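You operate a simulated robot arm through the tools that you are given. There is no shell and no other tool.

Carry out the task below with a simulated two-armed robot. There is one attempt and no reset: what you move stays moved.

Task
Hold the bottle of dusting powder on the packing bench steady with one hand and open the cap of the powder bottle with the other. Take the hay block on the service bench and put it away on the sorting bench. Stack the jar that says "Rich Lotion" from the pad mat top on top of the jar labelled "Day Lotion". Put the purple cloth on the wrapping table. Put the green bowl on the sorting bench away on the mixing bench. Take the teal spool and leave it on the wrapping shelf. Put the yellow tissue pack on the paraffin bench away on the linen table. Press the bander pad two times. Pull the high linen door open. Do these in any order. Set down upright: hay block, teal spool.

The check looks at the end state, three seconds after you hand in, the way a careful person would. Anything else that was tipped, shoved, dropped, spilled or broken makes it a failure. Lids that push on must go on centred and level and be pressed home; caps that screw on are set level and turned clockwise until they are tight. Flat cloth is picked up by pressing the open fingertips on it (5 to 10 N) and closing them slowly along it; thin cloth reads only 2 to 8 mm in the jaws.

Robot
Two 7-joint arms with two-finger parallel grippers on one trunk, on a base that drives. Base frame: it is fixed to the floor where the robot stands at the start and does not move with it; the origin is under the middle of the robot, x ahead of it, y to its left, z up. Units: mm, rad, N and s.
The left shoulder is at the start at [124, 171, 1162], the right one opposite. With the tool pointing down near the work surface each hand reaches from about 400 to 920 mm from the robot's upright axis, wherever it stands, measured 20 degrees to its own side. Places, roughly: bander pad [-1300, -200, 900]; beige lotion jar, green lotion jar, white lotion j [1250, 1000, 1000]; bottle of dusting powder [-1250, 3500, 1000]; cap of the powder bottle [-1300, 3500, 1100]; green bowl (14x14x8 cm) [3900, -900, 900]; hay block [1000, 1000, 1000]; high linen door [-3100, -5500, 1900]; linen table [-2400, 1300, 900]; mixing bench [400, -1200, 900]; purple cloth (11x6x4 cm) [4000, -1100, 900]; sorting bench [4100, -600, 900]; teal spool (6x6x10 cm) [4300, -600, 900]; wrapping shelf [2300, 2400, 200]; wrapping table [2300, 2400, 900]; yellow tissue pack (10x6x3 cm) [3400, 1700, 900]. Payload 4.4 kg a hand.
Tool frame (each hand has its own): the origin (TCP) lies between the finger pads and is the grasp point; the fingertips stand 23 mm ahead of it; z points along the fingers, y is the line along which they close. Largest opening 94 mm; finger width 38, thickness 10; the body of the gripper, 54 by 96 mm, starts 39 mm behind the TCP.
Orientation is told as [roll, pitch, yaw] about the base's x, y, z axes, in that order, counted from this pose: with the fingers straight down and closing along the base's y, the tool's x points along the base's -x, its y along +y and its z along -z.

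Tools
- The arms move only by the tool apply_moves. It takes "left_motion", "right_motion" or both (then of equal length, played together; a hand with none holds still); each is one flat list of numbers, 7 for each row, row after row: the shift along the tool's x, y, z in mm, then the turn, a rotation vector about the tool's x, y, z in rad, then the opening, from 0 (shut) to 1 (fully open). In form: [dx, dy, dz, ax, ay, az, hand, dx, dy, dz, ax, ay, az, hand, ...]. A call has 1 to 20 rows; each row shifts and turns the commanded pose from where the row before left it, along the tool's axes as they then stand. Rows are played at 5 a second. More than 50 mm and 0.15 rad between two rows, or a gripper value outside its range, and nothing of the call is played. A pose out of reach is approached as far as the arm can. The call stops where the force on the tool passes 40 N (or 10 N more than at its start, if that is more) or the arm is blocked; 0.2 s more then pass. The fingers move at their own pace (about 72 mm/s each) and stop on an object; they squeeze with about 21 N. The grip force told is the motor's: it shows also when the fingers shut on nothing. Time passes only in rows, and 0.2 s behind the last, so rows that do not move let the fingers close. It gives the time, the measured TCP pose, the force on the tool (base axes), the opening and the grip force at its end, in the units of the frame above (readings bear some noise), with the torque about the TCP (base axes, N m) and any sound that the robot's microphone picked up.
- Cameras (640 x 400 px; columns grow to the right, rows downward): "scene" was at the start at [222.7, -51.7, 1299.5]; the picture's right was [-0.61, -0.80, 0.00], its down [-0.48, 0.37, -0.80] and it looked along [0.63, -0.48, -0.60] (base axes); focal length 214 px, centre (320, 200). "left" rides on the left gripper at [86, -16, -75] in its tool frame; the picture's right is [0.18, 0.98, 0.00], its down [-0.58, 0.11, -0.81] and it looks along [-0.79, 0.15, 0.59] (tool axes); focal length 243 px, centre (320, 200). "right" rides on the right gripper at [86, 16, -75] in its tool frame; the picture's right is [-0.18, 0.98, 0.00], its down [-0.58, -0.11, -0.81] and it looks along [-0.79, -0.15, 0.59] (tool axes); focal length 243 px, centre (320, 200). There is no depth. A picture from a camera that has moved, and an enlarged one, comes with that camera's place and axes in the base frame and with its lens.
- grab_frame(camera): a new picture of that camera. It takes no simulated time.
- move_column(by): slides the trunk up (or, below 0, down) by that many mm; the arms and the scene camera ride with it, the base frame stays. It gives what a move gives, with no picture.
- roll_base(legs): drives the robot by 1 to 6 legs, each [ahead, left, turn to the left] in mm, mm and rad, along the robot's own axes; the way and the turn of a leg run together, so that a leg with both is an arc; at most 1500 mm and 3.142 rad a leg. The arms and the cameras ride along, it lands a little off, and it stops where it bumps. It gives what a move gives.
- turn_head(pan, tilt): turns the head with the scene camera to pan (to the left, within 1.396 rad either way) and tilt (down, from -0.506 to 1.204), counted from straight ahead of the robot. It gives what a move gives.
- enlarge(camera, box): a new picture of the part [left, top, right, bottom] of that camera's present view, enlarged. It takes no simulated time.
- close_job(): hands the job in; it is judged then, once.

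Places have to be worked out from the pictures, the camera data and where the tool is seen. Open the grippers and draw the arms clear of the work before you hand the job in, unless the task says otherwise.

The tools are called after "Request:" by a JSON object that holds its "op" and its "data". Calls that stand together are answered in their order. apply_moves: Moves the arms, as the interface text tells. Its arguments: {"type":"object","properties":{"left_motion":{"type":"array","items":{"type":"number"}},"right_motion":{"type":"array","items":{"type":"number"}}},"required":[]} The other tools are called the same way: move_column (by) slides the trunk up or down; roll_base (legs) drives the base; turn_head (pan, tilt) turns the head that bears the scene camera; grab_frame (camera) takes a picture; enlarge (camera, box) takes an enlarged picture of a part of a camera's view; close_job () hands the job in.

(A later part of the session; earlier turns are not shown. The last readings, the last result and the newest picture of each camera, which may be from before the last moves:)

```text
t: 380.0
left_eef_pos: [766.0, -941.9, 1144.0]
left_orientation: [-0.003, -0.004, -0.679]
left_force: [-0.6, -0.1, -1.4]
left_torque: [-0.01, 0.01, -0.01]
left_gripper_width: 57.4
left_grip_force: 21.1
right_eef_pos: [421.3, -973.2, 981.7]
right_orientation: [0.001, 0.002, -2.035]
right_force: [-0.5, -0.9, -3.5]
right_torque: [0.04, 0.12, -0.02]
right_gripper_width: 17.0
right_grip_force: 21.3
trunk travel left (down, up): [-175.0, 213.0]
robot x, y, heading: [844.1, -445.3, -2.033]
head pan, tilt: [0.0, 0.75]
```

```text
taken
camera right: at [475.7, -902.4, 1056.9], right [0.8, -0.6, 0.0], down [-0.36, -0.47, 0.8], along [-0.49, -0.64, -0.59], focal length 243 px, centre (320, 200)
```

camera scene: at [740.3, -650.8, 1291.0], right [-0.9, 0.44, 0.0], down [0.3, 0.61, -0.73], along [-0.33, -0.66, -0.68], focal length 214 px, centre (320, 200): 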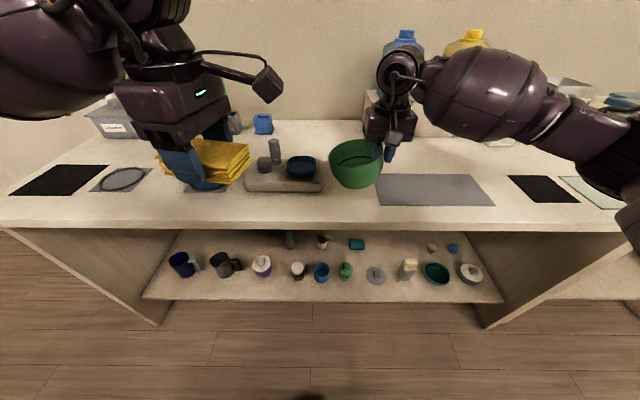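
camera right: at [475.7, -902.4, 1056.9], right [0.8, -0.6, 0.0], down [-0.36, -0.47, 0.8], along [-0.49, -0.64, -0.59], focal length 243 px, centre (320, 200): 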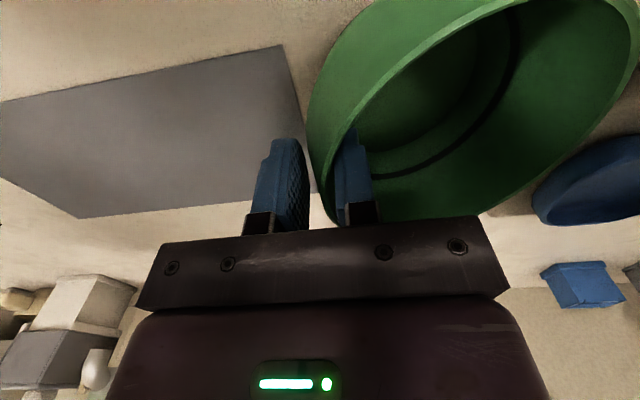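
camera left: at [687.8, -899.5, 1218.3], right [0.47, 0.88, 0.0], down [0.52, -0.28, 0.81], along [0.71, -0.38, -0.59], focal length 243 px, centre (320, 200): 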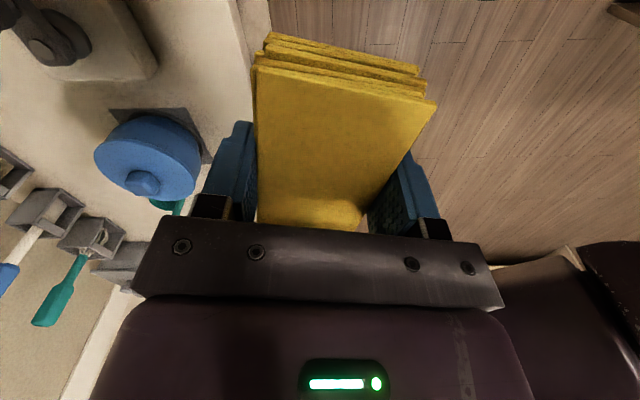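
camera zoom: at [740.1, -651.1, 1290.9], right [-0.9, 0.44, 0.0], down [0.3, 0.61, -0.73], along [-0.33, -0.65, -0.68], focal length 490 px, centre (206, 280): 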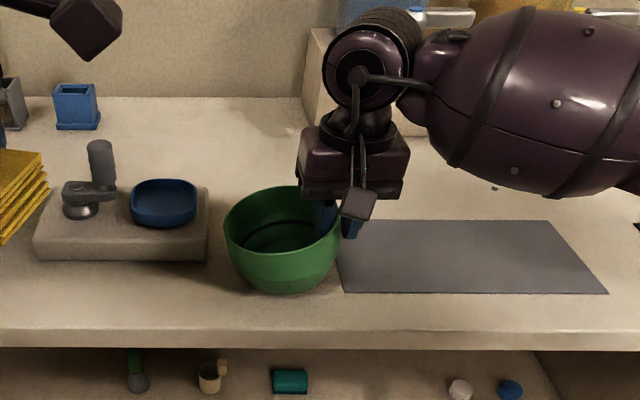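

Request:
{"op": "apply_moves", "data": {"right_motion": [0, 0, 5, 0, 0, 0, 0, 0, 0, 4, 0, 0, 0, 0, 0, 0, 3, 0, 0, 0, 0, 0, 0, 0, 0, 0, 0, 0]}}

Request:
{"op": "apply_moves", "data": {"right_motion": [0, 0, 3, 0, 0, 0, 0, 0, 0, 3, 0, 0, 0, 0, 0, 0, 0, 0, 0, 0, 0]}}

Request:
{"op": "apply_moves", "data": {"right_motion": [0, 0, 2, 0, 0, 0, 0, 0, 0, 2, 0, 0, 0, 0, 0, 0, 0, 0, 0, 0, 0]}}

Request:
{"op": "enlarge", "data": {"camera": "scene", "box": [230, 90, 510, 240]}}

```text
t: 381.0
left_eef_pos: [765.2, -941.8, 1144.0]
left_orientation: [-0.002, -0.004, -0.679]
left_force: [0.1, 0.3, -0.2]
left_torque: [0.01, 0.02, 0.02]
left_gripper_width: 57.2
left_grip_force: 20.9
right_eef_pos: [421.5, -973.7, 971.7]
right_orientation: [0.001, 0.002, -2.036]
right_force: [-0.9, 0.9, 2.0]
right_torque: [-0.1, -0.17, -0.03]
right_gripper_width: 16.6
right_grip_force: 21.3
trunk travel left (down, up): [-175.0, 213.0]
robot x, y, heading: [841.9, -438.6, -2.033]
head pan, tilt: [0.0, 0.75]
```

```text
t: 381.8
left_eef_pos: [765.1, -941.9, 1143.5]
left_orientation: [0.0, -0.002, -0.678]
left_force: [-0.4, -0.2, -0.3]
left_torque: [0.01, -0.01, 0.02]
left_gripper_width: 57.4
left_grip_force: 21.1
right_eef_pos: [422.5, -974.3, 964.7]
right_orientation: [0.0, 0.003, -2.036]
right_force: [-0.5, 0.7, 1.1]
right_torque: [-0.08, -0.11, 0.0]
right_gripper_width: 16.6
right_grip_force: 20.8
trunk travel left (down, up): [-175.0, 213.0]
robot x, y, heading: [843.6, -439.6, -2.033]
head pan, tilt: [0.0, 0.75]
```

```text
t: 382.6
left_eef_pos: [766.5, -942.7, 1143.3]
left_orientation: [-0.001, -0.003, -0.678]
left_force: [-0.4, -1.0, -0.6]
left_torque: [0.0, 0.01, 0.03]
left_gripper_width: 57.5
left_grip_force: 21.1
right_eef_pos: [422.2, -974.7, 961.0]
right_orientation: [-0.001, 0.003, -2.038]
right_force: [-0.8, 1.6, 0.2]
right_torque: [-0.04, -0.12, 0.05]
right_gripper_width: 16.8
right_grip_force: 21.0
trunk travel left (down, up): [-175.0, 213.0]
robot x, y, heading: [843.1, -438.3, -2.034]
head pan, tilt: [0.0, 0.75]
```

```text
2.29 times, centred on (370, 165) of scene
camera zoom: at [740.1, -650.9, 1290.9], right [-0.9, 0.44, 0.0], down [0.3, 0.61, -0.73], along [-0.33, -0.66, -0.68], focal length 490 px, centre (206, 280)
```

zoom: 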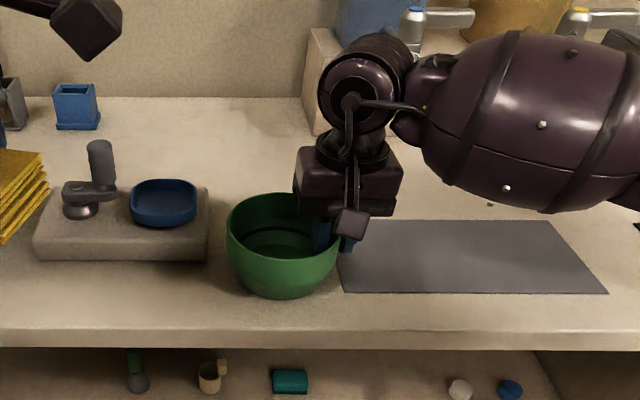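

The bowl is settling flat. Two more millimetres, then open slowly.

Request:
{"op": "apply_moves", "data": {"right_motion": [0, 0, 2, 0, 0, 0, 0, 0, 0, 0, 0, 0, 0, 0]}}

Request:
{"op": "apply_moves", "data": {"right_motion": [0, 0, 0, 0, 0, 0, 0.2, 0, 0, 0, 0, 0, 0, 0.24, 0, 0, 0, 0, 0, 0, 0.3, 0, 0, 0, 0, 0, 0, 0.4, 0, 0, 0, 0, 0, 0, 0.5, 0, 0, 0, 0, 0, 0, 0.5]}}

Request:
{"op": "grab_frame", "data": {"camera": "right"}}

Request:
{"op": "enlarge", "data": {"camera": "scene", "box": [230, 90, 510, 240]}}

```text
t: 383.2
left_eef_pos: [764.9, -941.0, 1144.7]
left_orientation: [-0.002, -0.004, -0.679]
left_force: [-0.1, -0.3, -1.2]
left_torque: [0.04, 0.02, 0.03]
left_gripper_width: 57.3
left_grip_force: 20.7
right_eef_pos: [421.5, -974.1, 958.6]
right_orientation: [0.0, 0.001, -2.035]
right_force: [-2.6, 2.4, 5.3]
right_torque: [0.01, -0.5, 0.15]
right_gripper_width: 16.6
right_grip_force: 21.2
trunk travel left (down, up): [-175.0, 213.0]
robot x, y, heading: [847.2, -443.7, -2.033]
head pan, tilt: [0.0, 0.75]
```

```text
t: 384.6
left_eef_pos: [764.9, -942.0, 1144.4]
left_orientation: [-0.002, -0.003, -0.679]
left_force: [-0.5, -0.2, -0.5]
left_torque: [0.0, -0.03, 0.01]
left_gripper_width: 57.6
left_grip_force: 20.8
right_eef_pos: [422.7, -975.0, 958.6]
right_orientation: [0.0, 0.004, -2.036]
right_force: [-0.1, 0.5, -0.6]
right_torque: [-0.03, 0.01, 0.01]
right_gripper_width: 47.7
right_grip_force: 0.1
trunk travel left (down, up): [-175.0, 213.0]
robot x, y, heading: [846.5, -437.7, -2.035]
head pan, tilt: [0.0, 0.75]
```

```text
taken
camera right: at [475.8, -904.1, 1034.0], right [0.8, -0.6, 0.0], down [-0.36, -0.47, 0.8], along [-0.49, -0.64, -0.59], focal length 243 px, centre (320, 200)
```

right: 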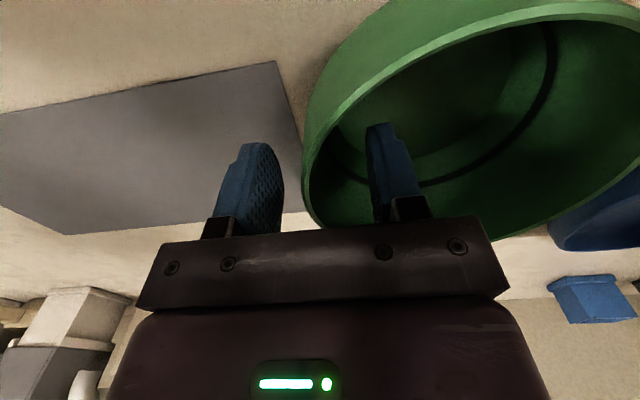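

```text
2.29 times, centred on (370, 165) of scene
camera zoom: at [740.1, -651.0, 1290.9], right [-0.9, 0.44, 0.0], down [0.3, 0.61, -0.73], along [-0.33, -0.66, -0.68], focal length 490 px, centre (206, 280)
```

zoom: 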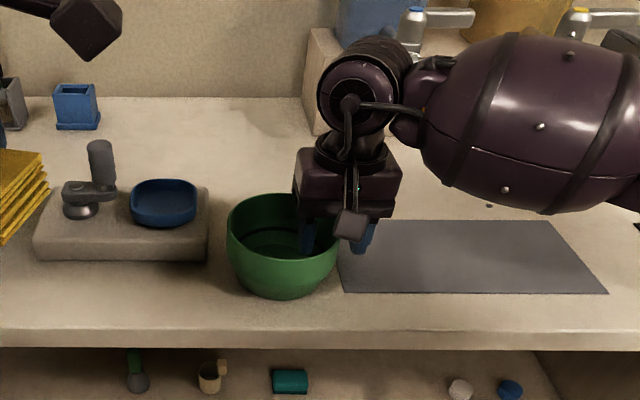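

The bowl stands flat. I raise the right hand straight up and check the result.

Request:
{"op": "apply_moves", "data": {"right_motion": [0, -2, -10, 0, 0, 0, 0.5, 0, 0, -25, 0, 0, 0, 0.5, 0, 0, -40, 0, 0, 0, 0.5, 0, 0, -45, 0, 0, 0, 0.7, 0, 0, -45, 0, 0, 0, 1, 40, 0, 0, 0, 0, 0, 1, 40, 0, 0, 0, 0, 0, 1, 40, 0, 0, 0, 0, 0, 1, 40, 0, 0, 0, 0, 0, 1, 0, 0, 0, 0, 0, 0, 1]}}

Request:
{"op": "enlarge", "data": {"camera": "scene", "box": [230, 90, 510, 240]}}

```text
t: 386.8
left_eef_pos: [765.5, -941.3, 1142.7]
left_orientation: [0.001, -0.003, -0.679]
left_force: [0.0, 0.0, -0.6]
left_torque: [0.02, -0.01, 0.0]
left_gripper_width: 57.5
left_grip_force: 20.7
right_eef_pos: [492.6, -830.4, 1124.4]
right_orientation: [-0.002, 0.003, -2.035]
right_force: [0.2, -0.8, -0.9]
right_torque: [-0.02, -0.03, 0.02]
right_gripper_width: 94.2
right_grip_force: 0.1
trunk travel left (down, up): [-175.0, 213.0]
robot x, y, heading: [844.8, -438.6, -2.029]
head pan, tilt: [0.0, 0.75]
```

```text
2.29 times, centred on (370, 165) of scene
camera zoom: at [739.9, -651.3, 1290.7], right [-0.9, 0.44, 0.0], down [0.3, 0.61, -0.73], along [-0.33, -0.65, -0.68], focal length 490 px, centre (206, 280)
```

zoom: 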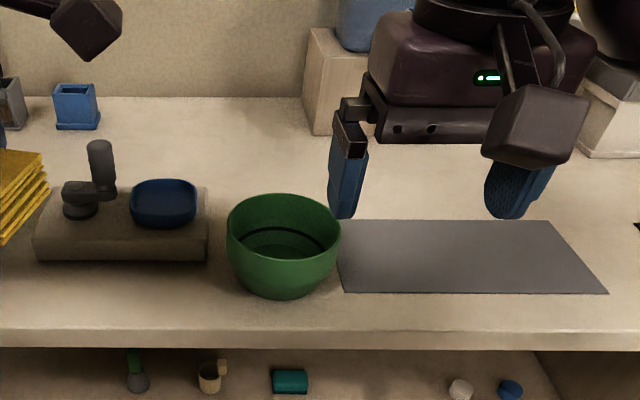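

Bowl placed well. Next, the bander pad: I back off a little and slide right (west) along the wall benches toward u≈-1000.

Request:
{"op": "roll_base", "data": {"legs": [[-80, 0, 0.005], [0, -1000, 0], [0, -900, 0]]}}

Request:
{"op": "turn_head", "data": {"pan": 0.0, "tilt": 0.55}}

Request:
{"op": "grab_frame", "data": {"camera": "scene"}}

Request:
{"op": "turn_head", "data": {"pan": -0.8, "tilt": 0.4}}

Request:
{"op": "grab_frame", "data": {"camera": "scene"}}

```text
t: 404.6
left_eef_pos: [-924.9, -16.3, 1143.7]
left_orientation: [0.0, -0.004, -0.692]
left_force: [-0.5, -0.5, -1.3]
left_torque: [-0.01, -0.02, 0.01]
left_gripper_width: 57.4
left_grip_force: 20.4
right_eef_pos: [-1195.7, 98.6, 1124.6]
right_orientation: [0.0, 0.004, -2.05]
right_force: [0.6, 1.4, 0.2]
right_torque: [0.03, -0.02, -0.01]
right_gripper_width: 94.1
right_grip_force: 0.2
trunk travel left (down, up): [-175.0, 213.0]
robot x, y, heading: [-838.7, 482.8, -2.045]
head pan, tilt: [0.0, 0.75]
```

```text
t: 405.3
left_eef_pos: [-924.8, -16.0, 1143.2]
left_orientation: [-0.002, -0.005, -0.693]
left_force: [-0.5, -0.6, -0.6]
left_torque: [-0.01, 0.02, -0.01]
left_gripper_width: 57.3
left_grip_force: 21.7
right_eef_pos: [-1195.3, 100.1, 1124.6]
right_orientation: [0.001, 0.003, -2.048]
right_force: [0.6, -0.5, -0.4]
right_torque: [-0.04, 0.0, -0.01]
right_gripper_width: 93.8
right_grip_force: 0.1
trunk travel left (down, up): [-175.0, 213.0]
robot x, y, heading: [-840.9, 487.3, -2.044]
head pan, tilt: [0.0, 0.55]
```

```text
taken
camera scene: at [-950.0, 269.4, 1308.2], right [-0.89, 0.46, 0.0], down [0.24, 0.47, -0.85], along [-0.39, -0.76, -0.52], focal length 214 px, centre (320, 200)
```

scene: 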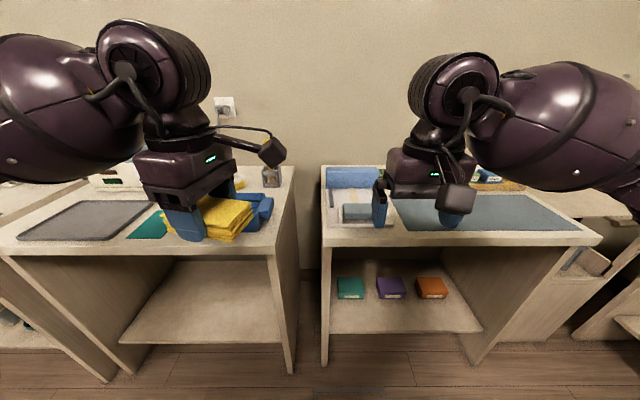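

```text
t: 406.5
left_eef_pos: [-924.1, -15.9, 1143.6]
left_orientation: [-0.004, -0.006, -0.692]
left_force: [-0.5, 0.7, -0.4]
left_torque: [-0.02, -0.01, -0.01]
left_gripper_width: 57.1
left_grip_force: 20.9
right_eef_pos: [-1196.5, 99.3, 1125.1]
right_orientation: [0.0, 0.005, -2.049]
right_force: [0.0, -0.4, -0.3]
right_torque: [0.03, 0.01, -0.04]
right_gripper_width: 93.9
right_grip_force: 0.1
trunk travel left (down, up): [-175.0, 213.0]
robot x, y, heading: [-841.7, 486.5, -2.043]
head pan, tilt: [-0.799, 0.4]
```

```text
taken
camera scene: at [-997.5, 322.1, 1322.0], right [-0.29, 0.96, 0.0], down [0.37, 0.11, -0.92], along [-0.88, -0.27, -0.39], focal length 214 px, centre (320, 200)
```

scene: 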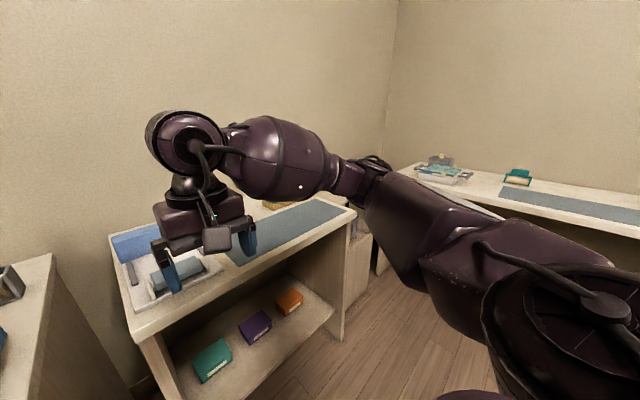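

The bander should be the device at the left end of the right bench. I shift the right hand aside/up a bit and zoom in.

Request:
{"op": "apply_moves", "data": {"right_motion": [30, -40, -10, 0, 0, 0, 1, 30, -40, -10, 0, 0, 0, 1, 30, -40, -10, 0, 0, 0, 1, 0, -40, 0, 0, 0, 0, 1, 0, 0, 0, 0, 0, 0, 1]}}

Request:
{"op": "turn_head", "data": {"pan": -0.1, "tilt": 0.55}}

Request:
{"op": "enlarge", "data": {"camera": "scene", "box": [240, 120, 480, 260]}}

Request:
{"op": "grab_frame", "data": {"camera": "right"}}

```text
refused: row 1 steps farther than a row can; nothing moved
```

```text
t: 407.5
left_eef_pos: [-925.8, -15.5, 1143.4]
left_orientation: [0.0, -0.005, -0.694]
left_force: [0.0, -0.4, -0.7]
left_torque: [0.0, 0.0, -0.01]
left_gripper_width: 57.5
left_grip_force: 20.7
right_eef_pos: [-1195.7, 98.9, 1125.0]
right_orientation: [0.001, 0.003, -2.05]
right_force: [-0.1, -0.9, 0.9]
right_torque: [-0.01, -0.01, 0.01]
right_gripper_width: 94.0
right_grip_force: 0.0
trunk travel left (down, up): [-175.0, 213.0]
robot x, y, heading: [-840.9, 485.2, -2.047]
head pan, tilt: [-0.099, 0.55]
```

```text
2.67 times, centred on (360, 190) of scene
camera zoom: at [-957.8, 273.9, 1308.3], right [-0.84, 0.54, 0.0], down [0.28, 0.44, -0.85], along [-0.46, -0.72, -0.52], focal length 572 px, centre (213, 227)
```

zoom: 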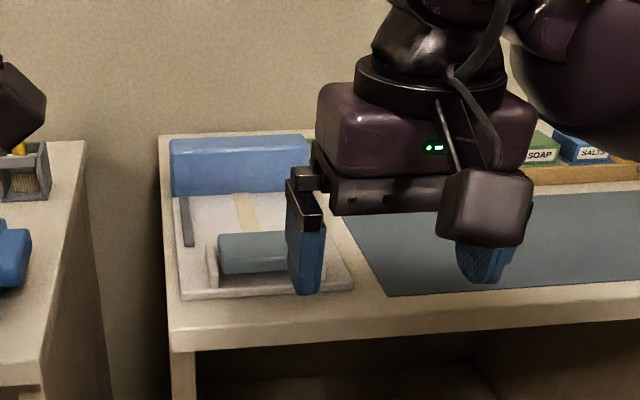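

```text
taken
camera right: at [-1141.2, 169.4, 1199.2], right [0.79, -0.62, 0.0], down [-0.36, -0.47, 0.8], along [-0.5, -0.63, -0.59], focal length 243 px, centre (320, 200)
```

right: 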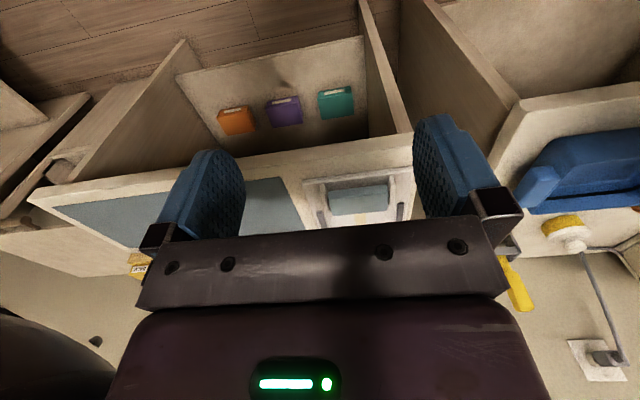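

The teal-grey block in the front of this device is the bander pad. I drive 300 mm closer with the right hand retracted, then look again.

Request:
{"op": "apply_moves", "data": {"right_motion": [25, -35, -5, 0, 0, 0, 1, 25, -35, -5, 0, 0, 0, 1, 25, -35, -5, 0, 0, 0, 1, 0, 0, 0, 0, 0, 0, 1]}}

Request:
{"op": "roll_base", "data": {"legs": [[290, 0, 0.015]]}}

Request:
{"op": "turn_head", "data": {"pan": -0.2, "tilt": 0.8}}

Request:
{"op": "grab_frame", "data": {"camera": "scene"}}

Request:
{"op": "grab_frame", "data": {"camera": "right"}}

```text
t: 408.5
left_eef_pos: [-925.1, -16.0, 1143.0]
left_orientation: [-0.001, -0.002, -0.692]
left_force: [0.2, 0.7, -0.4]
left_torque: [0.03, -0.01, 0.0]
left_gripper_width: 57.5
left_grip_force: 21.5
right_eef_pos: [-1255.3, 212.5, 1139.2]
right_orientation: [-0.002, 0.003, -2.047]
right_force: [0.5, -0.1, 0.0]
right_torque: [0.03, 0.0, 0.0]
right_gripper_width: 94.0
right_grip_force: 0.1
trunk travel left (down, up): [-175.0, 213.0]
robot x, y, heading: [-837.9, 484.8, -2.048]
head pan, tilt: [-0.099, 0.55]
```

```text
t: 410.5
left_eef_pos: [-1048.1, -275.0, 1143.5]
left_orientation: [-0.002, -0.004, -0.677]
left_force: [-0.7, 0.5, -0.8]
left_torque: [0.04, -0.02, -0.03]
left_gripper_width: 57.5
left_grip_force: 20.7
right_eef_pos: [-1382.3, -52.0, 1137.9]
right_orientation: [-0.001, 0.004, -2.033]
right_force: [0.2, 1.1, 0.0]
right_torque: [-0.01, 0.02, 0.0]
right_gripper_width: 93.8
right_grip_force: 0.0
trunk travel left (down, up): [-175.0, 213.0]
robot x, y, heading: [-969.5, 223.9, -2.031]
head pan, tilt: [-0.099, 0.55]
```

```text
t: 411.3
left_eef_pos: [-1048.8, -274.5, 1144.2]
left_orientation: [-0.002, -0.004, -0.679]
left_force: [-1.3, -0.4, -0.8]
left_torque: [0.04, 0.01, 0.03]
left_gripper_width: 57.5
left_grip_force: 20.9
right_eef_pos: [-1381.7, -51.3, 1139.3]
right_orientation: [-0.001, 0.001, -2.032]
right_force: [-0.7, 0.0, 1.0]
right_torque: [-0.02, 0.0, 0.01]
right_gripper_width: 93.9
right_grip_force: 0.0
trunk travel left (down, up): [-175.0, 213.0]
robot x, y, heading: [-969.8, 224.1, -2.027]
head pan, tilt: [-0.201, 0.799]
```

```text
taken
camera scene: at [-1086.9, 25.6, 1287.0], right [-0.79, 0.61, 0.0], down [0.44, 0.57, -0.7], along [-0.43, -0.55, -0.72], focal length 214 px, centre (320, 200)
```

scene: 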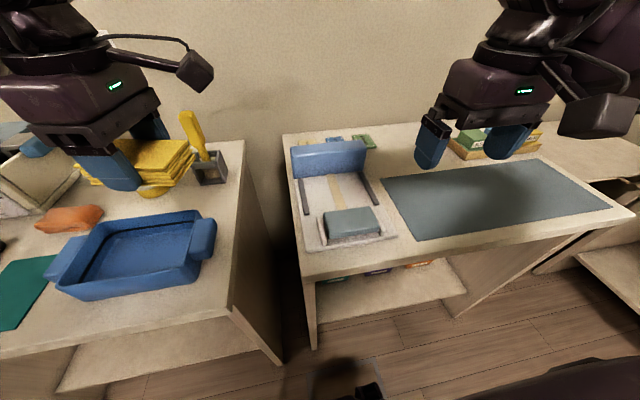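

```text
taken
camera right: at [-1328.0, 20.3, 1213.5], right [0.8, -0.6, 0.0], down [-0.36, -0.47, 0.81], along [-0.49, -0.64, -0.59], focal length 243 px, centre (320, 200)
```

right: 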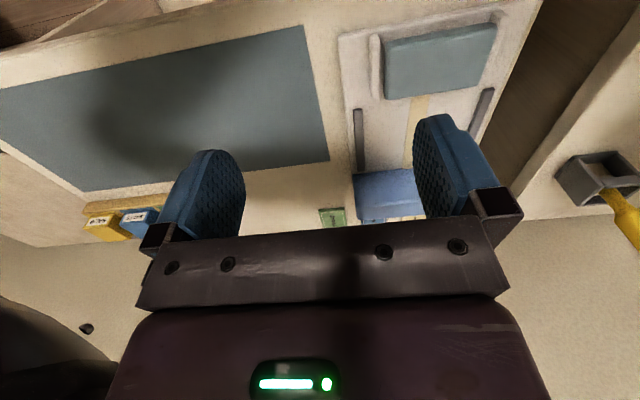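

The pad is clear now. I raise the left hand a bit away from the yellow brush, and zoom on the pad.

Request:
{"op": "apply_moves", "data": {"left_motion": [0, 0, -40, 0, 0, 0, 0.2, 0, 0, -40, 0, 0, 0, 0.2, 0, 0, 0, 0, 0, 0, 0.2]}}

Request:
{"op": "enlarge", "data": {"camera": "scene", "box": [280, 120, 420, 260]}}

Request:
{"op": "enlarge", "data": {"camera": "right", "box": [320, 0, 540, 180]}}

Request:
{"op": "enlarge", "data": {"camera": "scene", "box": [80, 60, 260, 240]}}

```text
t: 412.1
left_eef_pos: [-1049.8, -275.8, 1222.8]
left_orientation: [0.002, -0.003, -0.68]
left_force: [-0.3, 0.4, -0.6]
left_torque: [-0.04, -0.01, 0.01]
left_gripper_width: 57.4
left_grip_force: 20.7
right_eef_pos: [-1381.7, -51.6, 1139.3]
right_orientation: [-0.001, 0.003, -2.034]
right_force: [0.4, -0.9, -0.2]
right_torque: [-0.02, 0.03, -0.02]
right_gripper_width: 94.0
right_grip_force: 0.1
trunk travel left (down, up): [-175.0, 213.0]
robot x, y, heading: [-970.5, 228.1, -2.034]
head pan, tilt: [-0.201, 0.799]
```

```text
2.86 times, centred on (350, 190) of scene
camera zoom: at [-1087.0, 25.0, 1286.6], right [-0.79, 0.61, 0.0], down [0.44, 0.57, -0.7], along [-0.43, -0.55, -0.72], focal length 613 px, centre (234, 229)
```

zoom: 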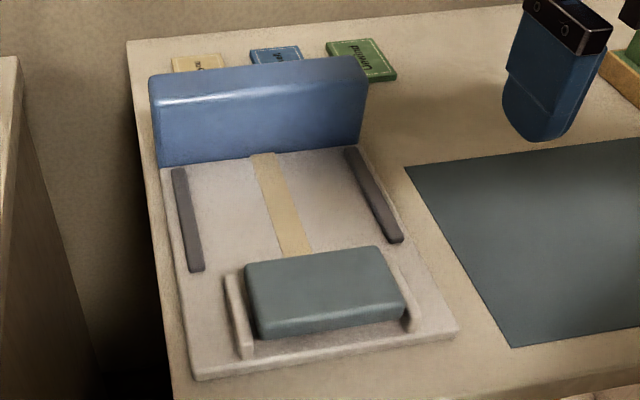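

```text
2.22 times, centred on (430, 90) of right
camera zoom: at [-1328.1, 19.7, 1213.1], right [0.8, -0.6, 0.0], down [-0.36, -0.47, 0.8], along [-0.49, -0.64, -0.59], focal length 539 px, centre (76, 444)
```

zoom: 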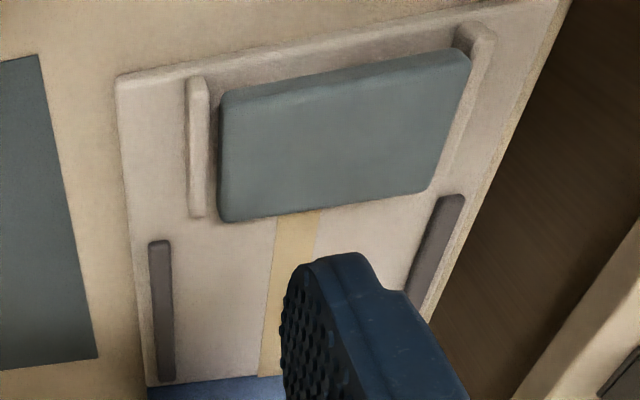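

```text
2.22 times, centred on (170, 150) of scene
camera zoom: at [-1087.0, 25.0, 1286.6], right [-0.79, 0.61, 0.0], down [0.44, 0.57, -0.7], along [-0.43, -0.55, -0.72], focal length 477 px, centre (653, 311)
```

zoom: 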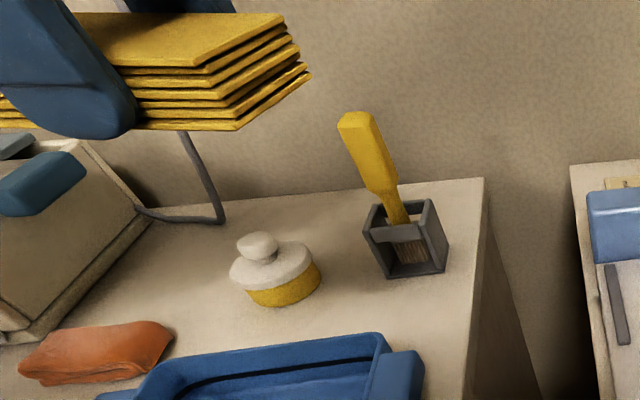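

Pad top centre triangulates to ≈[-1304,-149,951]. I close the right fingers and bring them above it.

Request:
{"op": "apply_moves", "data": {"right_motion": [-17.5, 37.7, 0, 0, 0, 0, 0.5, -17.5, 37.7, 0, 0, 0, 0, 0, -17.5, 37.7, 0, 0, 0, 0, 0, 0, 0, 40, 0, 0, 0, 0, 0, 0, 40, 0, 0, 0, 0, 0, 0, 40, 0, 0, 0, 0, 0, 0, 0, 0, 0, 0, 0, 0, 0, 0, 0, 0, 0, 0]}}

Request:
{"op": "grab_frame", "data": {"camera": "right"}}

Request:
{"op": "enlarge", "data": {"camera": "scene", "box": [270, 110, 430, 270]}}

```text
t: 413.9
left_eef_pos: [-1050.0, -276.1, 1222.6]
left_orientation: [-0.002, -0.004, -0.678]
left_force: [-0.3, -0.5, -0.6]
left_torque: [0.02, 0.0, -0.03]
left_gripper_width: 57.3
left_grip_force: 21.2
right_eef_pos: [-1304.8, -148.9, 1020.1]
right_orientation: [-0.001, 0.003, -2.034]
right_force: [-0.1, -0.1, -0.2]
right_torque: [0.0, -0.05, 0.01]
right_gripper_width: 0.1
right_grip_force: 21.1
trunk travel left (down, up): [-175.0, 213.0]
robot x, y, heading: [-970.3, 224.6, -2.026]
head pan, tilt: [-0.201, 0.799]
```

```text
taken
camera right: at [-1250.4, -78.0, 1094.3], right [0.8, -0.6, 0.0], down [-0.36, -0.47, 0.8], along [-0.49, -0.64, -0.59], focal length 243 px, centre (320, 200)
```

right: 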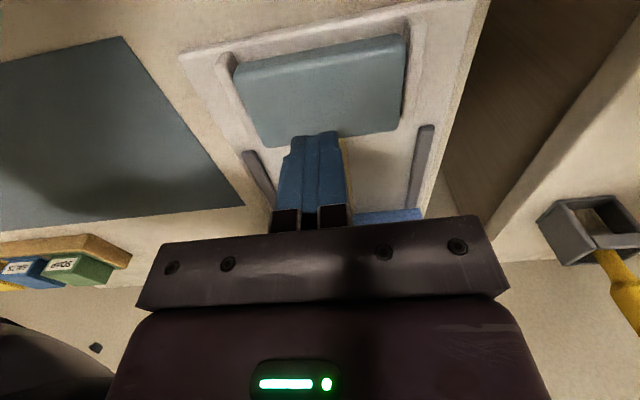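

```text
2.50 times, centred on (350, 190) of scene
camera zoom: at [-1087.1, 25.5, 1286.9], right [-0.79, 0.61, 0.0], down [0.44, 0.57, -0.7], along [-0.43, -0.55, -0.72], focal length 536 px, centre (245, 225)
```

zoom: 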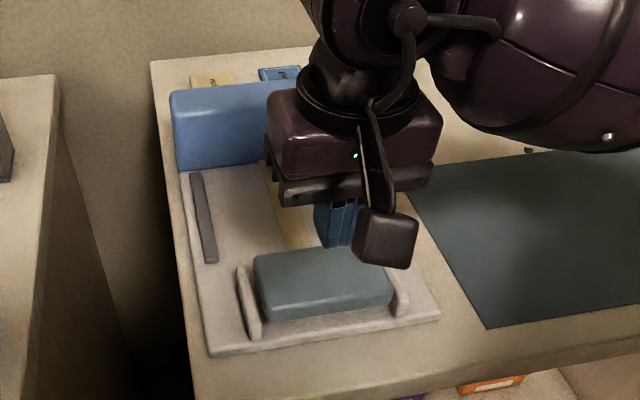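

Centred over the pad. I lower to just above it, then press in small steps watching force and sound.

Request:
{"op": "apply_moves", "data": {"right_motion": [0, 0, 20, 0, 0, 0, 0, 0, 0, 16, 0, 0, 0, 0, 0, 0, 0, 0, 0, 0, 0]}}

Request:
{"op": "apply_moves", "data": {"right_motion": [0, 0, 4, 0, 0, 0, 0, 0, 0, 4, 0, 0, 0, 0, 0, 0, 0, 0, 0, 0, 0]}}

Request:
{"op": "apply_moves", "data": {"right_motion": [0, 0, 3, 0, 0, 0, 0, 0, 0, 0, 0, 0, 0, 0]}}

```text
t: 414.7
left_eef_pos: [-1048.9, -274.8, 1224.1]
left_orientation: [-0.001, -0.002, -0.677]
left_force: [0.0, -0.4, -1.2]
left_torque: [0.04, -0.01, -0.02]
left_gripper_width: 57.2
left_grip_force: 20.8
right_eef_pos: [-1303.6, -148.0, 982.0]
right_orientation: [-0.001, 0.003, -2.033]
right_force: [0.3, -0.1, 0.1]
right_torque: [0.01, 0.0, 0.01]
right_gripper_width: 0.2
right_grip_force: 21.2
trunk travel left (down, up): [-175.0, 213.0]
robot x, y, heading: [-968.9, 227.0, -2.028]
head pan, tilt: [-0.201, 0.799]
```

```text
t: 415.5
left_eef_pos: [-1049.5, -275.3, 1224.4]
left_orientation: [-0.002, -0.003, -0.678]
left_force: [-0.4, -1.3, -0.8]
left_torque: [-0.01, 0.01, -0.01]
left_gripper_width: 57.4
left_grip_force: 21.2
right_eef_pos: [-1304.2, -149.8, 973.9]
right_orientation: [-0.002, 0.002, -2.034]
right_force: [0.8, 1.4, -0.6]
right_torque: [0.0, 0.01, 0.01]
right_gripper_width: 0.2
right_grip_force: 21.7
trunk travel left (down, up): [-175.0, 213.0]
robot x, y, heading: [-971.8, 229.1, -2.029]
head pan, tilt: [-0.201, 0.799]
```

```text
t: 416.1
left_eef_pos: [-1048.2, -275.8, 1222.7]
left_orientation: [-0.003, -0.002, -0.676]
left_force: [-0.5, -0.2, 0.1]
left_torque: [-0.03, 0.0, 0.02]
left_gripper_width: 57.3
left_grip_force: 20.8
right_eef_pos: [-1304.4, -148.1, 972.3]
right_orientation: [0.0, 0.001, -2.033]
right_force: [-0.2, -0.1, 0.8]
right_torque: [-0.02, 0.03, -0.03]
right_gripper_width: 0.1
right_grip_force: 21.2
trunk travel left (down, up): [-175.0, 213.0]
robot x, y, heading: [-973.2, 228.6, -2.027]
head pan, tilt: [-0.201, 0.799]
```

Request:
{"op": "apply_moves", "data": {"right_motion": [0, 0, 3, 0, 0, 0, 0, 0, 0, 0, 0, 0, 0, 0]}}

Request:
{"op": "apply_moves", "data": {"right_motion": [0, 0, 3, 0, 0, 0, 0, 0, 0, 0, 0, 0, 0, 0]}}

Request:
{"op": "apply_moves", "data": {"right_motion": [0, 0, 3, 0, 0, 0, 0, 0, 0, 0, 0, 0, 0, 0]}}

```text
t: 416.7
left_eef_pos: [-1050.2, -275.9, 1224.3]
left_orientation: [-0.003, -0.003, -0.679]
left_force: [-0.5, -0.4, -0.9]
left_torque: [0.02, 0.03, -0.01]
left_gripper_width: 57.3
left_grip_force: 20.9
right_eef_pos: [-1303.4, -148.1, 968.5]
right_orientation: [0.001, 0.002, -2.032]
right_force: [1.9, -1.2, 2.1]
right_torque: [-0.05, -0.02, 0.05]
right_gripper_width: 0.0
right_grip_force: 20.5
trunk travel left (down, up): [-175.0, 213.0]
robot x, y, heading: [-973.6, 225.9, -2.034]
head pan, tilt: [-0.201, 0.799]
```

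```text
t: 417.3
left_eef_pos: [-1050.0, -275.6, 1223.6]
left_orientation: [-0.002, -0.005, -0.678]
left_force: [0.0, 0.3, 0.1]
left_torque: [0.0, 0.01, -0.02]
left_gripper_width: 57.4
left_grip_force: 20.9
right_eef_pos: [-1304.7, -147.6, 965.2]
right_orientation: [-0.002, 0.002, -2.034]
right_force: [0.2, -1.5, 3.0]
right_torque: [-0.12, 0.04, 0.04]
right_gripper_width: 0.0
right_grip_force: 20.8
trunk travel left (down, up): [-175.0, 213.0]
robot x, y, heading: [-971.4, 224.6, -2.029]
head pan, tilt: [-0.201, 0.799]
```

```text
t: 417.9
left_eef_pos: [-1050.0, -275.1, 1223.3]
left_orientation: [-0.002, -0.005, -0.677]
left_force: [-0.6, -0.6, -0.7]
left_torque: [-0.05, -0.01, 0.01]
left_gripper_width: 57.4
left_grip_force: 21.5
right_eef_pos: [-1304.4, -147.6, 961.2]
right_orientation: [-0.002, 0.002, -2.032]
right_force: [-1.8, -0.9, 3.6]
right_torque: [-0.07, 0.06, 0.0]
right_gripper_width: 0.1
right_grip_force: 20.9
trunk travel left (down, up): [-175.0, 213.0]
robot x, y, heading: [-969.0, 225.4, -2.03]
head pan, tilt: [-0.201, 0.799]
heard: click
```

First press registered: "click". I raise fully to let the pad spring back, then press a second time.

Request:
{"op": "apply_moves", "data": {"right_motion": [0, 0, -8, 0, 0, 0, 0, 0, 0, -12, 0, 0, 0, 0, 0, 0, -10, 0, 0, 0, 0, 0, 0, 0, 0, 0, 0, 0, 0, 0, 0, 0, 0, 0, 0, 0, 0, 0, 0, 0, 0, 0]}}

Request:
{"op": "enlarge", "data": {"camera": "scene", "box": [270, 110, 430, 270]}}

```text
t: 419.3
left_eef_pos: [-1050.4, -275.4, 1224.4]
left_orientation: [-0.003, -0.002, -0.678]
left_force: [-1.0, -0.3, -0.2]
left_torque: [0.03, -0.02, -0.01]
left_gripper_width: 57.0
left_grip_force: 21.4
right_eef_pos: [-1303.0, -147.0, 991.9]
right_orientation: [0.001, 0.001, -2.033]
right_force: [0.3, -0.8, -0.1]
right_torque: [-0.05, 0.02, -0.01]
right_gripper_width: 0.0
right_grip_force: 20.5
trunk travel left (down, up): [-175.0, 213.0]
robot x, y, heading: [-969.0, 223.8, -2.028]
head pan, tilt: [-0.201, 0.799]
```

```text
2.50 times, centred on (350, 190) of scene
camera zoom: at [-1086.9, 25.5, 1286.9], right [-0.79, 0.61, 0.0], down [0.44, 0.57, -0.7], along [-0.43, -0.55, -0.72], focal length 536 px, centre (245, 225)
```

zoom: 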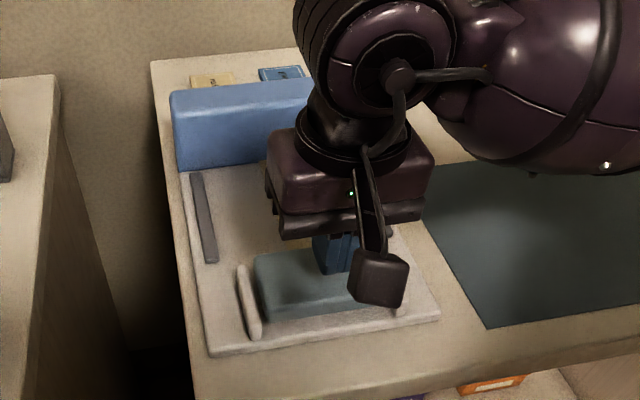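

Request:
{"op": "apply_moves", "data": {"right_motion": [0, 0, 14, 0, 0, 0, 0, 0, 0, 6, 0, 0, 0, 0, 0, 0, 5, 0, 0, 0, 0, 0, 0, 3, 0, 0, 0, 0, 0, 0, 3, 0, 0, 0, 0, 0, 0, 0, 0, 0, 0, 0]}}

```text
t: 420.7
left_eef_pos: [-1050.0, -275.7, 1223.3]
left_orientation: [-0.002, -0.004, -0.677]
left_force: [-0.5, 0.8, -0.8]
left_torque: [0.01, -0.02, -0.01]
left_gripper_width: 57.3
left_grip_force: 21.1
right_eef_pos: [-1302.4, -147.0, 962.1]
right_orientation: [0.001, 0.002, -2.034]
right_force: [-1.1, -1.4, 2.7]
right_torque: [-0.11, 0.05, 0.02]
right_gripper_width: 0.3
right_grip_force: 20.9
trunk travel left (down, up): [-175.0, 213.0]
robot x, y, heading: [-970.0, 223.7, -2.035]
head pan, tilt: [-0.201, 0.799]
heard: click
```

Second click heard — two presses done. I raise the hand straight up and away.

Request:
{"op": "apply_moves", "data": {"right_motion": [0, 0, -15, 0, 0, 0, 0, 0, 0, -35, 0, 0, 0, 0, 0, 0, -45, 0, 0, 0, 0, 0, 0, -45, 0, 0, 0, 0, 0, 0, -40, 0, 0, 0, 0.5, 40, -20, 0, 0, 0, 0, 1, 40, -20, 0, 0, 0, 0, 1, 40, -20, 0, 0, 0, 0, 1, 0, 0, 0, 0, 0, 0, 1]}}

Request:
{"op": "grab_frame", "data": {"camera": "scene"}}

```text
t: 422.7
left_eef_pos: [-1050.0, -275.7, 1223.5]
left_orientation: [-0.001, -0.003, -0.677]
left_force: [-0.9, 0.5, 0.0]
left_torque: [0.04, -0.02, 0.03]
left_gripper_width: 57.7
left_grip_force: 21.0
right_eef_pos: [-1308.8, -41.5, 1155.3]
right_orientation: [-0.001, 0.005, -2.034]
right_force: [-0.5, 0.2, -0.5]
right_torque: [-0.01, -0.02, 0.0]
right_gripper_width: 93.9
right_grip_force: 0.0
right hand out of reach, approached as far as the arm can: row 8
trunk travel left (down, up): [-175.0, 213.0]
robot x, y, heading: [-973.7, 225.3, -2.035]
head pan, tilt: [-0.201, 0.799]
```

```text
taken
camera scene: at [-1086.9, 25.4, 1286.8], right [-0.79, 0.61, 0.0], down [0.44, 0.57, -0.7], along [-0.43, -0.55, -0.72], focal length 214 px, centre (320, 200)
```

scene: 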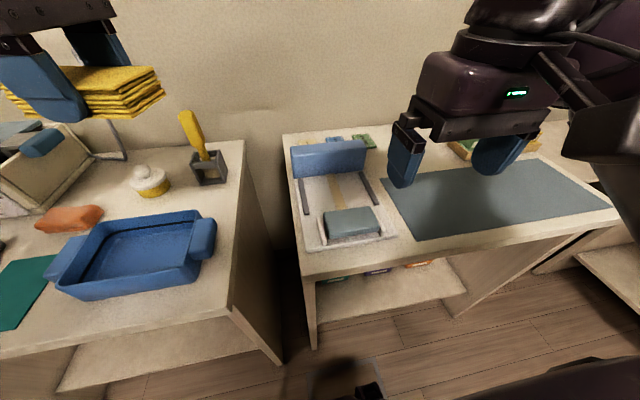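

Bander done. I back off, turn toward the west wall and approach the linen table.

Request:
{"op": "roll_base", "data": {"legs": [[-330, 0, 0], [0, 0, -0.78], [0, 0, -0.782], [500, 0, 0]]}}

Request:
{"op": "turn_head", "data": {"pan": 0.0, "tilt": 0.45}}

Request:
{"op": "grab_frame", "data": {"camera": "scene"}}

```text
t: 431.6
left_eef_pos: [-1780.3, 820.7, 1224.1]
left_orientation: [-0.001, -0.003, -2.247]
left_force: [-0.2, 0.1, -0.3]
left_torque: [0.01, -0.03, 0.01]
left_gripper_width: 57.3
left_grip_force: 20.5
right_eef_pos: [-1546.6, 1081.1, 1155.0]
right_orientation: [-0.001, 0.004, 2.682]
right_force: [-0.1, -0.4, -0.4]
right_torque: [0.0, -0.02, 0.01]
right_gripper_width: 94.1
right_grip_force: 0.1
trunk travel left (down, up): [-175.0, 213.0]
robot x, y, heading: [-1280.0, 742.7, 2.687]
head pan, tilt: [-0.201, 0.799]
```

```text
t: 432.4
left_eef_pos: [-1779.8, 819.5, 1222.2]
left_orientation: [-0.002, -0.003, -2.247]
left_force: [0.3, -0.7, -0.3]
left_torque: [0.04, 0.0, 0.01]
left_gripper_width: 57.6
left_grip_force: 20.7
right_eef_pos: [-1545.9, 1081.5, 1155.5]
right_orientation: [0.0, 0.006, 2.682]
right_force: [0.8, 0.9, 0.1]
right_torque: [-0.01, 0.0, 0.01]
right_gripper_width: 94.0
right_grip_force: 0.1
trunk travel left (down, up): [-175.0, 213.0]
robot x, y, heading: [-1280.9, 743.1, 2.687]
head pan, tilt: [0.0, 0.45]
```

```text
taken
camera scene: at [-1497.6, 851.8, 1317.3], right [0.44, 0.9, 0.0], down [0.39, -0.19, -0.9], along [-0.81, 0.4, -0.44], focal length 214 px, centre (320, 200)
```

scene: 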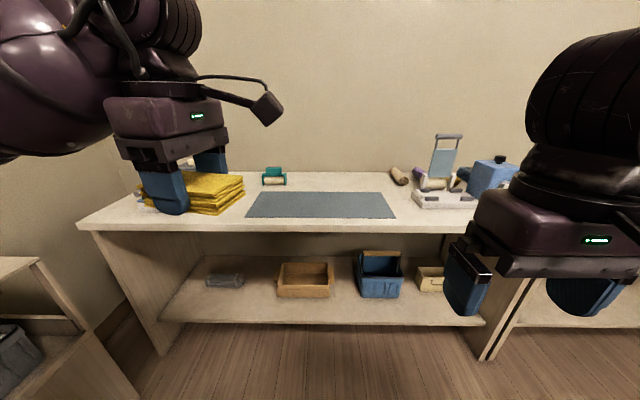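

This is the linen table; its left part (beyond the grey mat) looks free. I slide left 200, drive ahead 470 and check.

Request:
{"op": "roll_base", "data": {"legs": [[0, 200, 0], [470, 0, 0]]}}

Request:
{"op": "turn_head", "data": {"pan": 0.3, "tilt": 0.75}}

Request:
{"op": "grab_frame", "data": {"camera": "scene"}}

Request:
{"op": "grab_frame", "data": {"camera": "left"}}

```text
t: 437.2
left_eef_pos: [-2292.7, 850.8, 1224.3]
left_orientation: [-0.002, -0.003, -2.249]
left_force: [-0.3, -0.3, -0.7]
left_torque: [-0.01, -0.04, 0.01]
left_gripper_width: 57.4
left_grip_force: 21.3
right_eef_pos: [-2058.2, 1110.2, 1155.4]
right_orientation: [0.0, 0.004, 2.676]
right_force: [-0.8, -0.1, -0.5]
right_torque: [-0.01, 0.0, 0.04]
right_gripper_width: 94.1
right_grip_force: 0.0
trunk travel left (down, up): [-175.0, 213.0]
robot x, y, heading: [-1792.2, 770.0, 2.681]
head pan, tilt: [0.0, 0.45]
```

```text
t: 438.0
left_eef_pos: [-2292.0, 850.5, 1223.7]
left_orientation: [-0.002, -0.005, -2.248]
left_force: [0.7, -0.3, -0.8]
left_torque: [-0.01, 0.0, 0.02]
left_gripper_width: 57.2
left_grip_force: 20.6
right_eef_pos: [-2058.1, 1109.7, 1155.1]
right_orientation: [0.0, 0.006, 2.676]
right_force: [-0.4, 0.4, -0.1]
right_torque: [-0.02, 0.02, 0.0]
right_gripper_width: 93.9
right_grip_force: 0.0
trunk travel left (down, up): [-175.0, 213.0]
robot x, y, heading: [-1791.0, 769.7, 2.684]
head pan, tilt: [0.3, 0.75]
```

```text
taken
camera scene: at [-2009.6, 852.8, 1291.0], right [0.16, 0.99, 0.0], down [0.67, -0.11, -0.73], along [-0.72, 0.12, -0.68], focal length 214 px, centre (320, 200)
```

scene: 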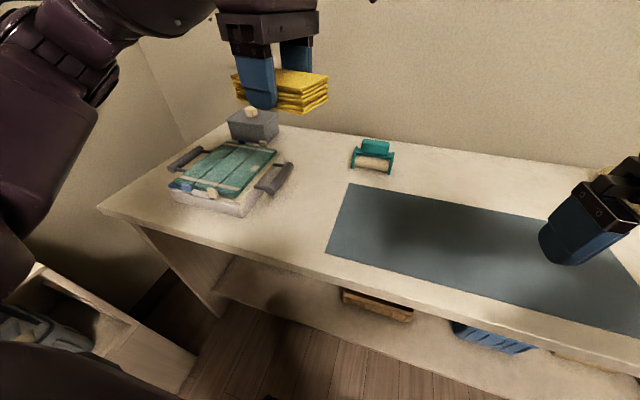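

```text
taken
camera left: at [-2250.8, 928.3, 1298.2], right [0.88, -0.47, 0.0], down [-0.28, -0.52, 0.81], along [-0.38, -0.71, -0.59], focal length 243 px, centre (320, 200)
```

left: 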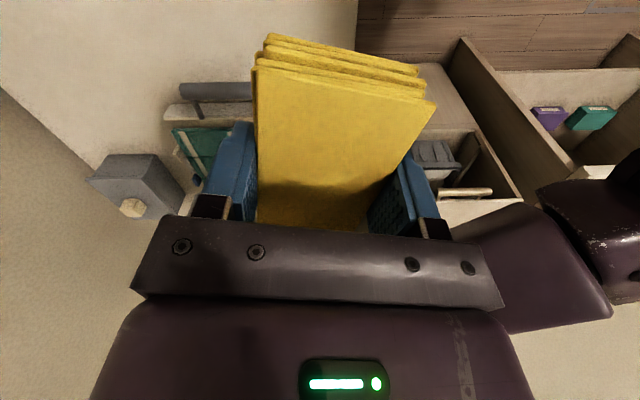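

Free spot between the teal-lidded tray and the grey mat: ≈[-2346,848]. I move the left hand there, align it with the table and descend.

Request:
{"op": "apply_moves", "data": {"left_motion": [-18, -20, 0, 0, 0, 0, 0.2, -18, -20, 0, 0, 0, 0, 0.2, 0, 0, 0, 0, 0, -0.111, 0.2, 0, 0, 0, 0, 0, -0.111, 0.2, 0, 0, 45, 0, 0, 0, 0.2, 0, 0, 45, 0, 0, 0, 0.2, 0, 0, 45, 0, 0, 0, 0.2, 0, 0, 45, 0, 0, 0, 0.2, 0, 0, 30, 0, 0, 0, 0.2, 0, 0, 0, 0, 0, 0, 0.2]}}

Request:
{"op": "grab_frame", "data": {"camera": "scene"}}

Request:
{"op": "grab_frame", "data": {"camera": "left"}}

```text
t: 440.2
left_eef_pos: [-2346.4, 846.7, 1013.4]
left_orientation: [-0.005, -0.002, -2.028]
left_force: [-0.1, 0.4, -0.8]
left_torque: [0.01, -0.01, 0.0]
left_gripper_width: 57.0
left_grip_force: 21.1
right_eef_pos: [-2056.8, 1108.8, 1156.0]
right_orientation: [0.0, 0.005, 2.676]
right_force: [-0.7, 0.6, -1.2]
right_torque: [0.0, 0.0, 0.01]
right_gripper_width: 94.1
right_grip_force: 0.1
trunk travel left (down, up): [-175.0, 213.0]
robot x, y, heading: [-1791.5, 770.9, 2.679]
head pan, tilt: [0.3, 0.75]
```

```text
taken
camera scene: at [-2009.3, 852.7, 1291.0], right [0.16, 0.99, 0.0], down [0.67, -0.11, -0.73], along [-0.72, 0.12, -0.68], focal length 214 px, centre (320, 200)
```

scene: 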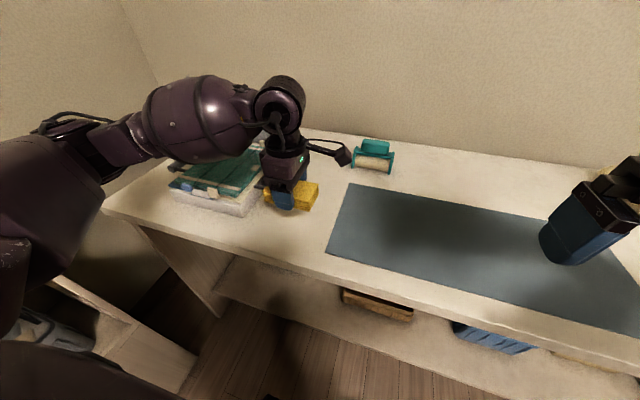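

```text
taken
camera left: at [-2322.3, 932.3, 1087.5], right [0.96, -0.27, 0.0], down [-0.16, -0.57, 0.81], along [-0.22, -0.78, -0.59], focal length 243 px, centre (320, 200)
```

left: 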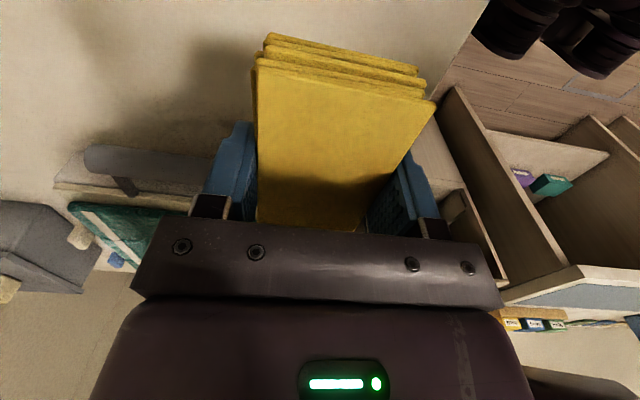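

Clearances to the tray handle are fine. I lower to the table surface.

Request:
{"op": "apply_moves", "data": {"left_motion": [5, 0, 30, 0, 0, 0, 0.2, 0, 0, 30, 0, 0, 0, 0.2, 0, 0, 15, 0, 0, 0, 0.2, 0, 0, 5, 0, 0, 0, 0.2, 0, 0, 0, 0, 0, 0, 0.2]}}

Request:
{"op": "apply_moves", "data": {"left_motion": [0, 0, 3, 0, 0, 0, 0.2, 0, 0, 2, 0, 0, 0, 0.2, 0, 0, 0, 0, 0, 0, 0.2]}}

Request:
{"op": "apply_moves", "data": {"left_motion": [0, 0, 2, 0, 0, 0, 0.2, 0, 0, 0, 0, 0, 0, 0.2]}}

```text
t: 441.4
left_eef_pos: [-2344.5, 852.5, 932.8]
left_orientation: [-0.002, -0.003, -2.028]
left_force: [0.2, 0.4, 0.0]
left_torque: [0.02, 0.02, -0.01]
left_gripper_width: 57.3
left_grip_force: 21.2
right_eef_pos: [-2058.1, 1109.8, 1155.7]
right_orientation: [0.001, 0.005, 2.677]
right_force: [0.1, 0.3, -0.5]
right_torque: [0.01, 0.01, 0.01]
right_gripper_width: 93.7
right_grip_force: 0.0
trunk travel left (down, up): [-175.0, 213.0]
robot x, y, heading: [-1795.4, 772.1, 2.683]
head pan, tilt: [0.3, 0.75]
```

```text
t: 442.2
left_eef_pos: [-2344.8, 852.4, 928.8]
left_orientation: [-0.002, -0.004, -2.028]
left_force: [0.2, 0.1, 1.2]
left_torque: [0.01, -0.03, 0.04]
left_gripper_width: 57.4
left_grip_force: 21.0
right_eef_pos: [-2058.5, 1109.8, 1155.3]
right_orientation: [0.0, 0.004, 2.676]
right_force: [0.1, 0.8, -0.7]
right_torque: [-0.01, 0.04, -0.01]
right_gripper_width: 93.9
right_grip_force: 0.1
trunk travel left (down, up): [-175.0, 213.0]
robot x, y, heading: [-1793.9, 772.1, 2.681]
head pan, tilt: [0.3, 0.75]
```

```text
t: 442.8
left_eef_pos: [-2344.3, 851.5, 926.4]
left_orientation: [-0.002, -0.003, -2.029]
left_force: [-0.6, -0.2, -0.8]
left_torque: [0.0, -0.02, 0.0]
left_gripper_width: 57.3
left_grip_force: 21.1
right_eef_pos: [-2056.9, 1109.6, 1154.9]
right_orientation: [-0.001, 0.005, 2.676]
right_force: [0.2, -0.4, 0.1]
right_torque: [0.02, -0.01, -0.02]
right_gripper_width: 94.2
right_grip_force: 0.0
trunk travel left (down, up): [-175.0, 213.0]
robot x, y, heading: [-1792.2, 772.3, 2.675]
head pan, tilt: [0.3, 0.75]
```

Request:
{"op": "apply_moves", "data": {"left_motion": [0, 0, 1.5, 0, 0, 0, 0.2, 0, 0, 0, 0, 0, 0, 0.2]}}

Request:
{"op": "apply_moves", "data": {"left_motion": [0, 0, 1.5, 0, 0, 0, 0.2, 0, 0, 0, 0, 0, 0, 0.2]}}

```text
t: 443.4
left_eef_pos: [-2344.7, 852.1, 924.9]
left_orientation: [-0.002, -0.004, -2.028]
left_force: [0.0, 0.2, -0.4]
left_torque: [0.03, 0.0, 0.02]
left_gripper_width: 57.1
left_grip_force: 21.0
right_eef_pos: [-2058.2, 1110.2, 1155.7]
right_orientation: [0.001, 0.007, 2.676]
right_force: [-0.1, 0.3, 1.1]
right_torque: [0.03, -0.01, 0.0]
right_gripper_width: 94.1
right_grip_force: 0.1
trunk travel left (down, up): [-175.0, 213.0]
robot x, y, heading: [-1790.1, 770.2, 2.68]
head pan, tilt: [0.3, 0.75]
```

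```text
t: 444.0
left_eef_pos: [-2344.5, 852.1, 923.6]
left_orientation: [-0.005, -0.005, -2.029]
left_force: [-0.8, -0.2, 4.0]
left_torque: [-0.24, -0.03, -0.04]
left_gripper_width: 57.4
left_grip_force: 21.2
right_eef_pos: [-2056.7, 1110.7, 1154.6]
right_orientation: [-0.001, 0.004, 2.675]
right_force: [1.3, 0.1, 0.6]
right_torque: [0.01, -0.04, -0.02]
right_gripper_width: 93.8
right_grip_force: 0.0
trunk travel left (down, up): [-175.0, 213.0]
robot x, y, heading: [-1794.4, 771.2, 2.683]
head pan, tilt: [0.3, 0.75]
```

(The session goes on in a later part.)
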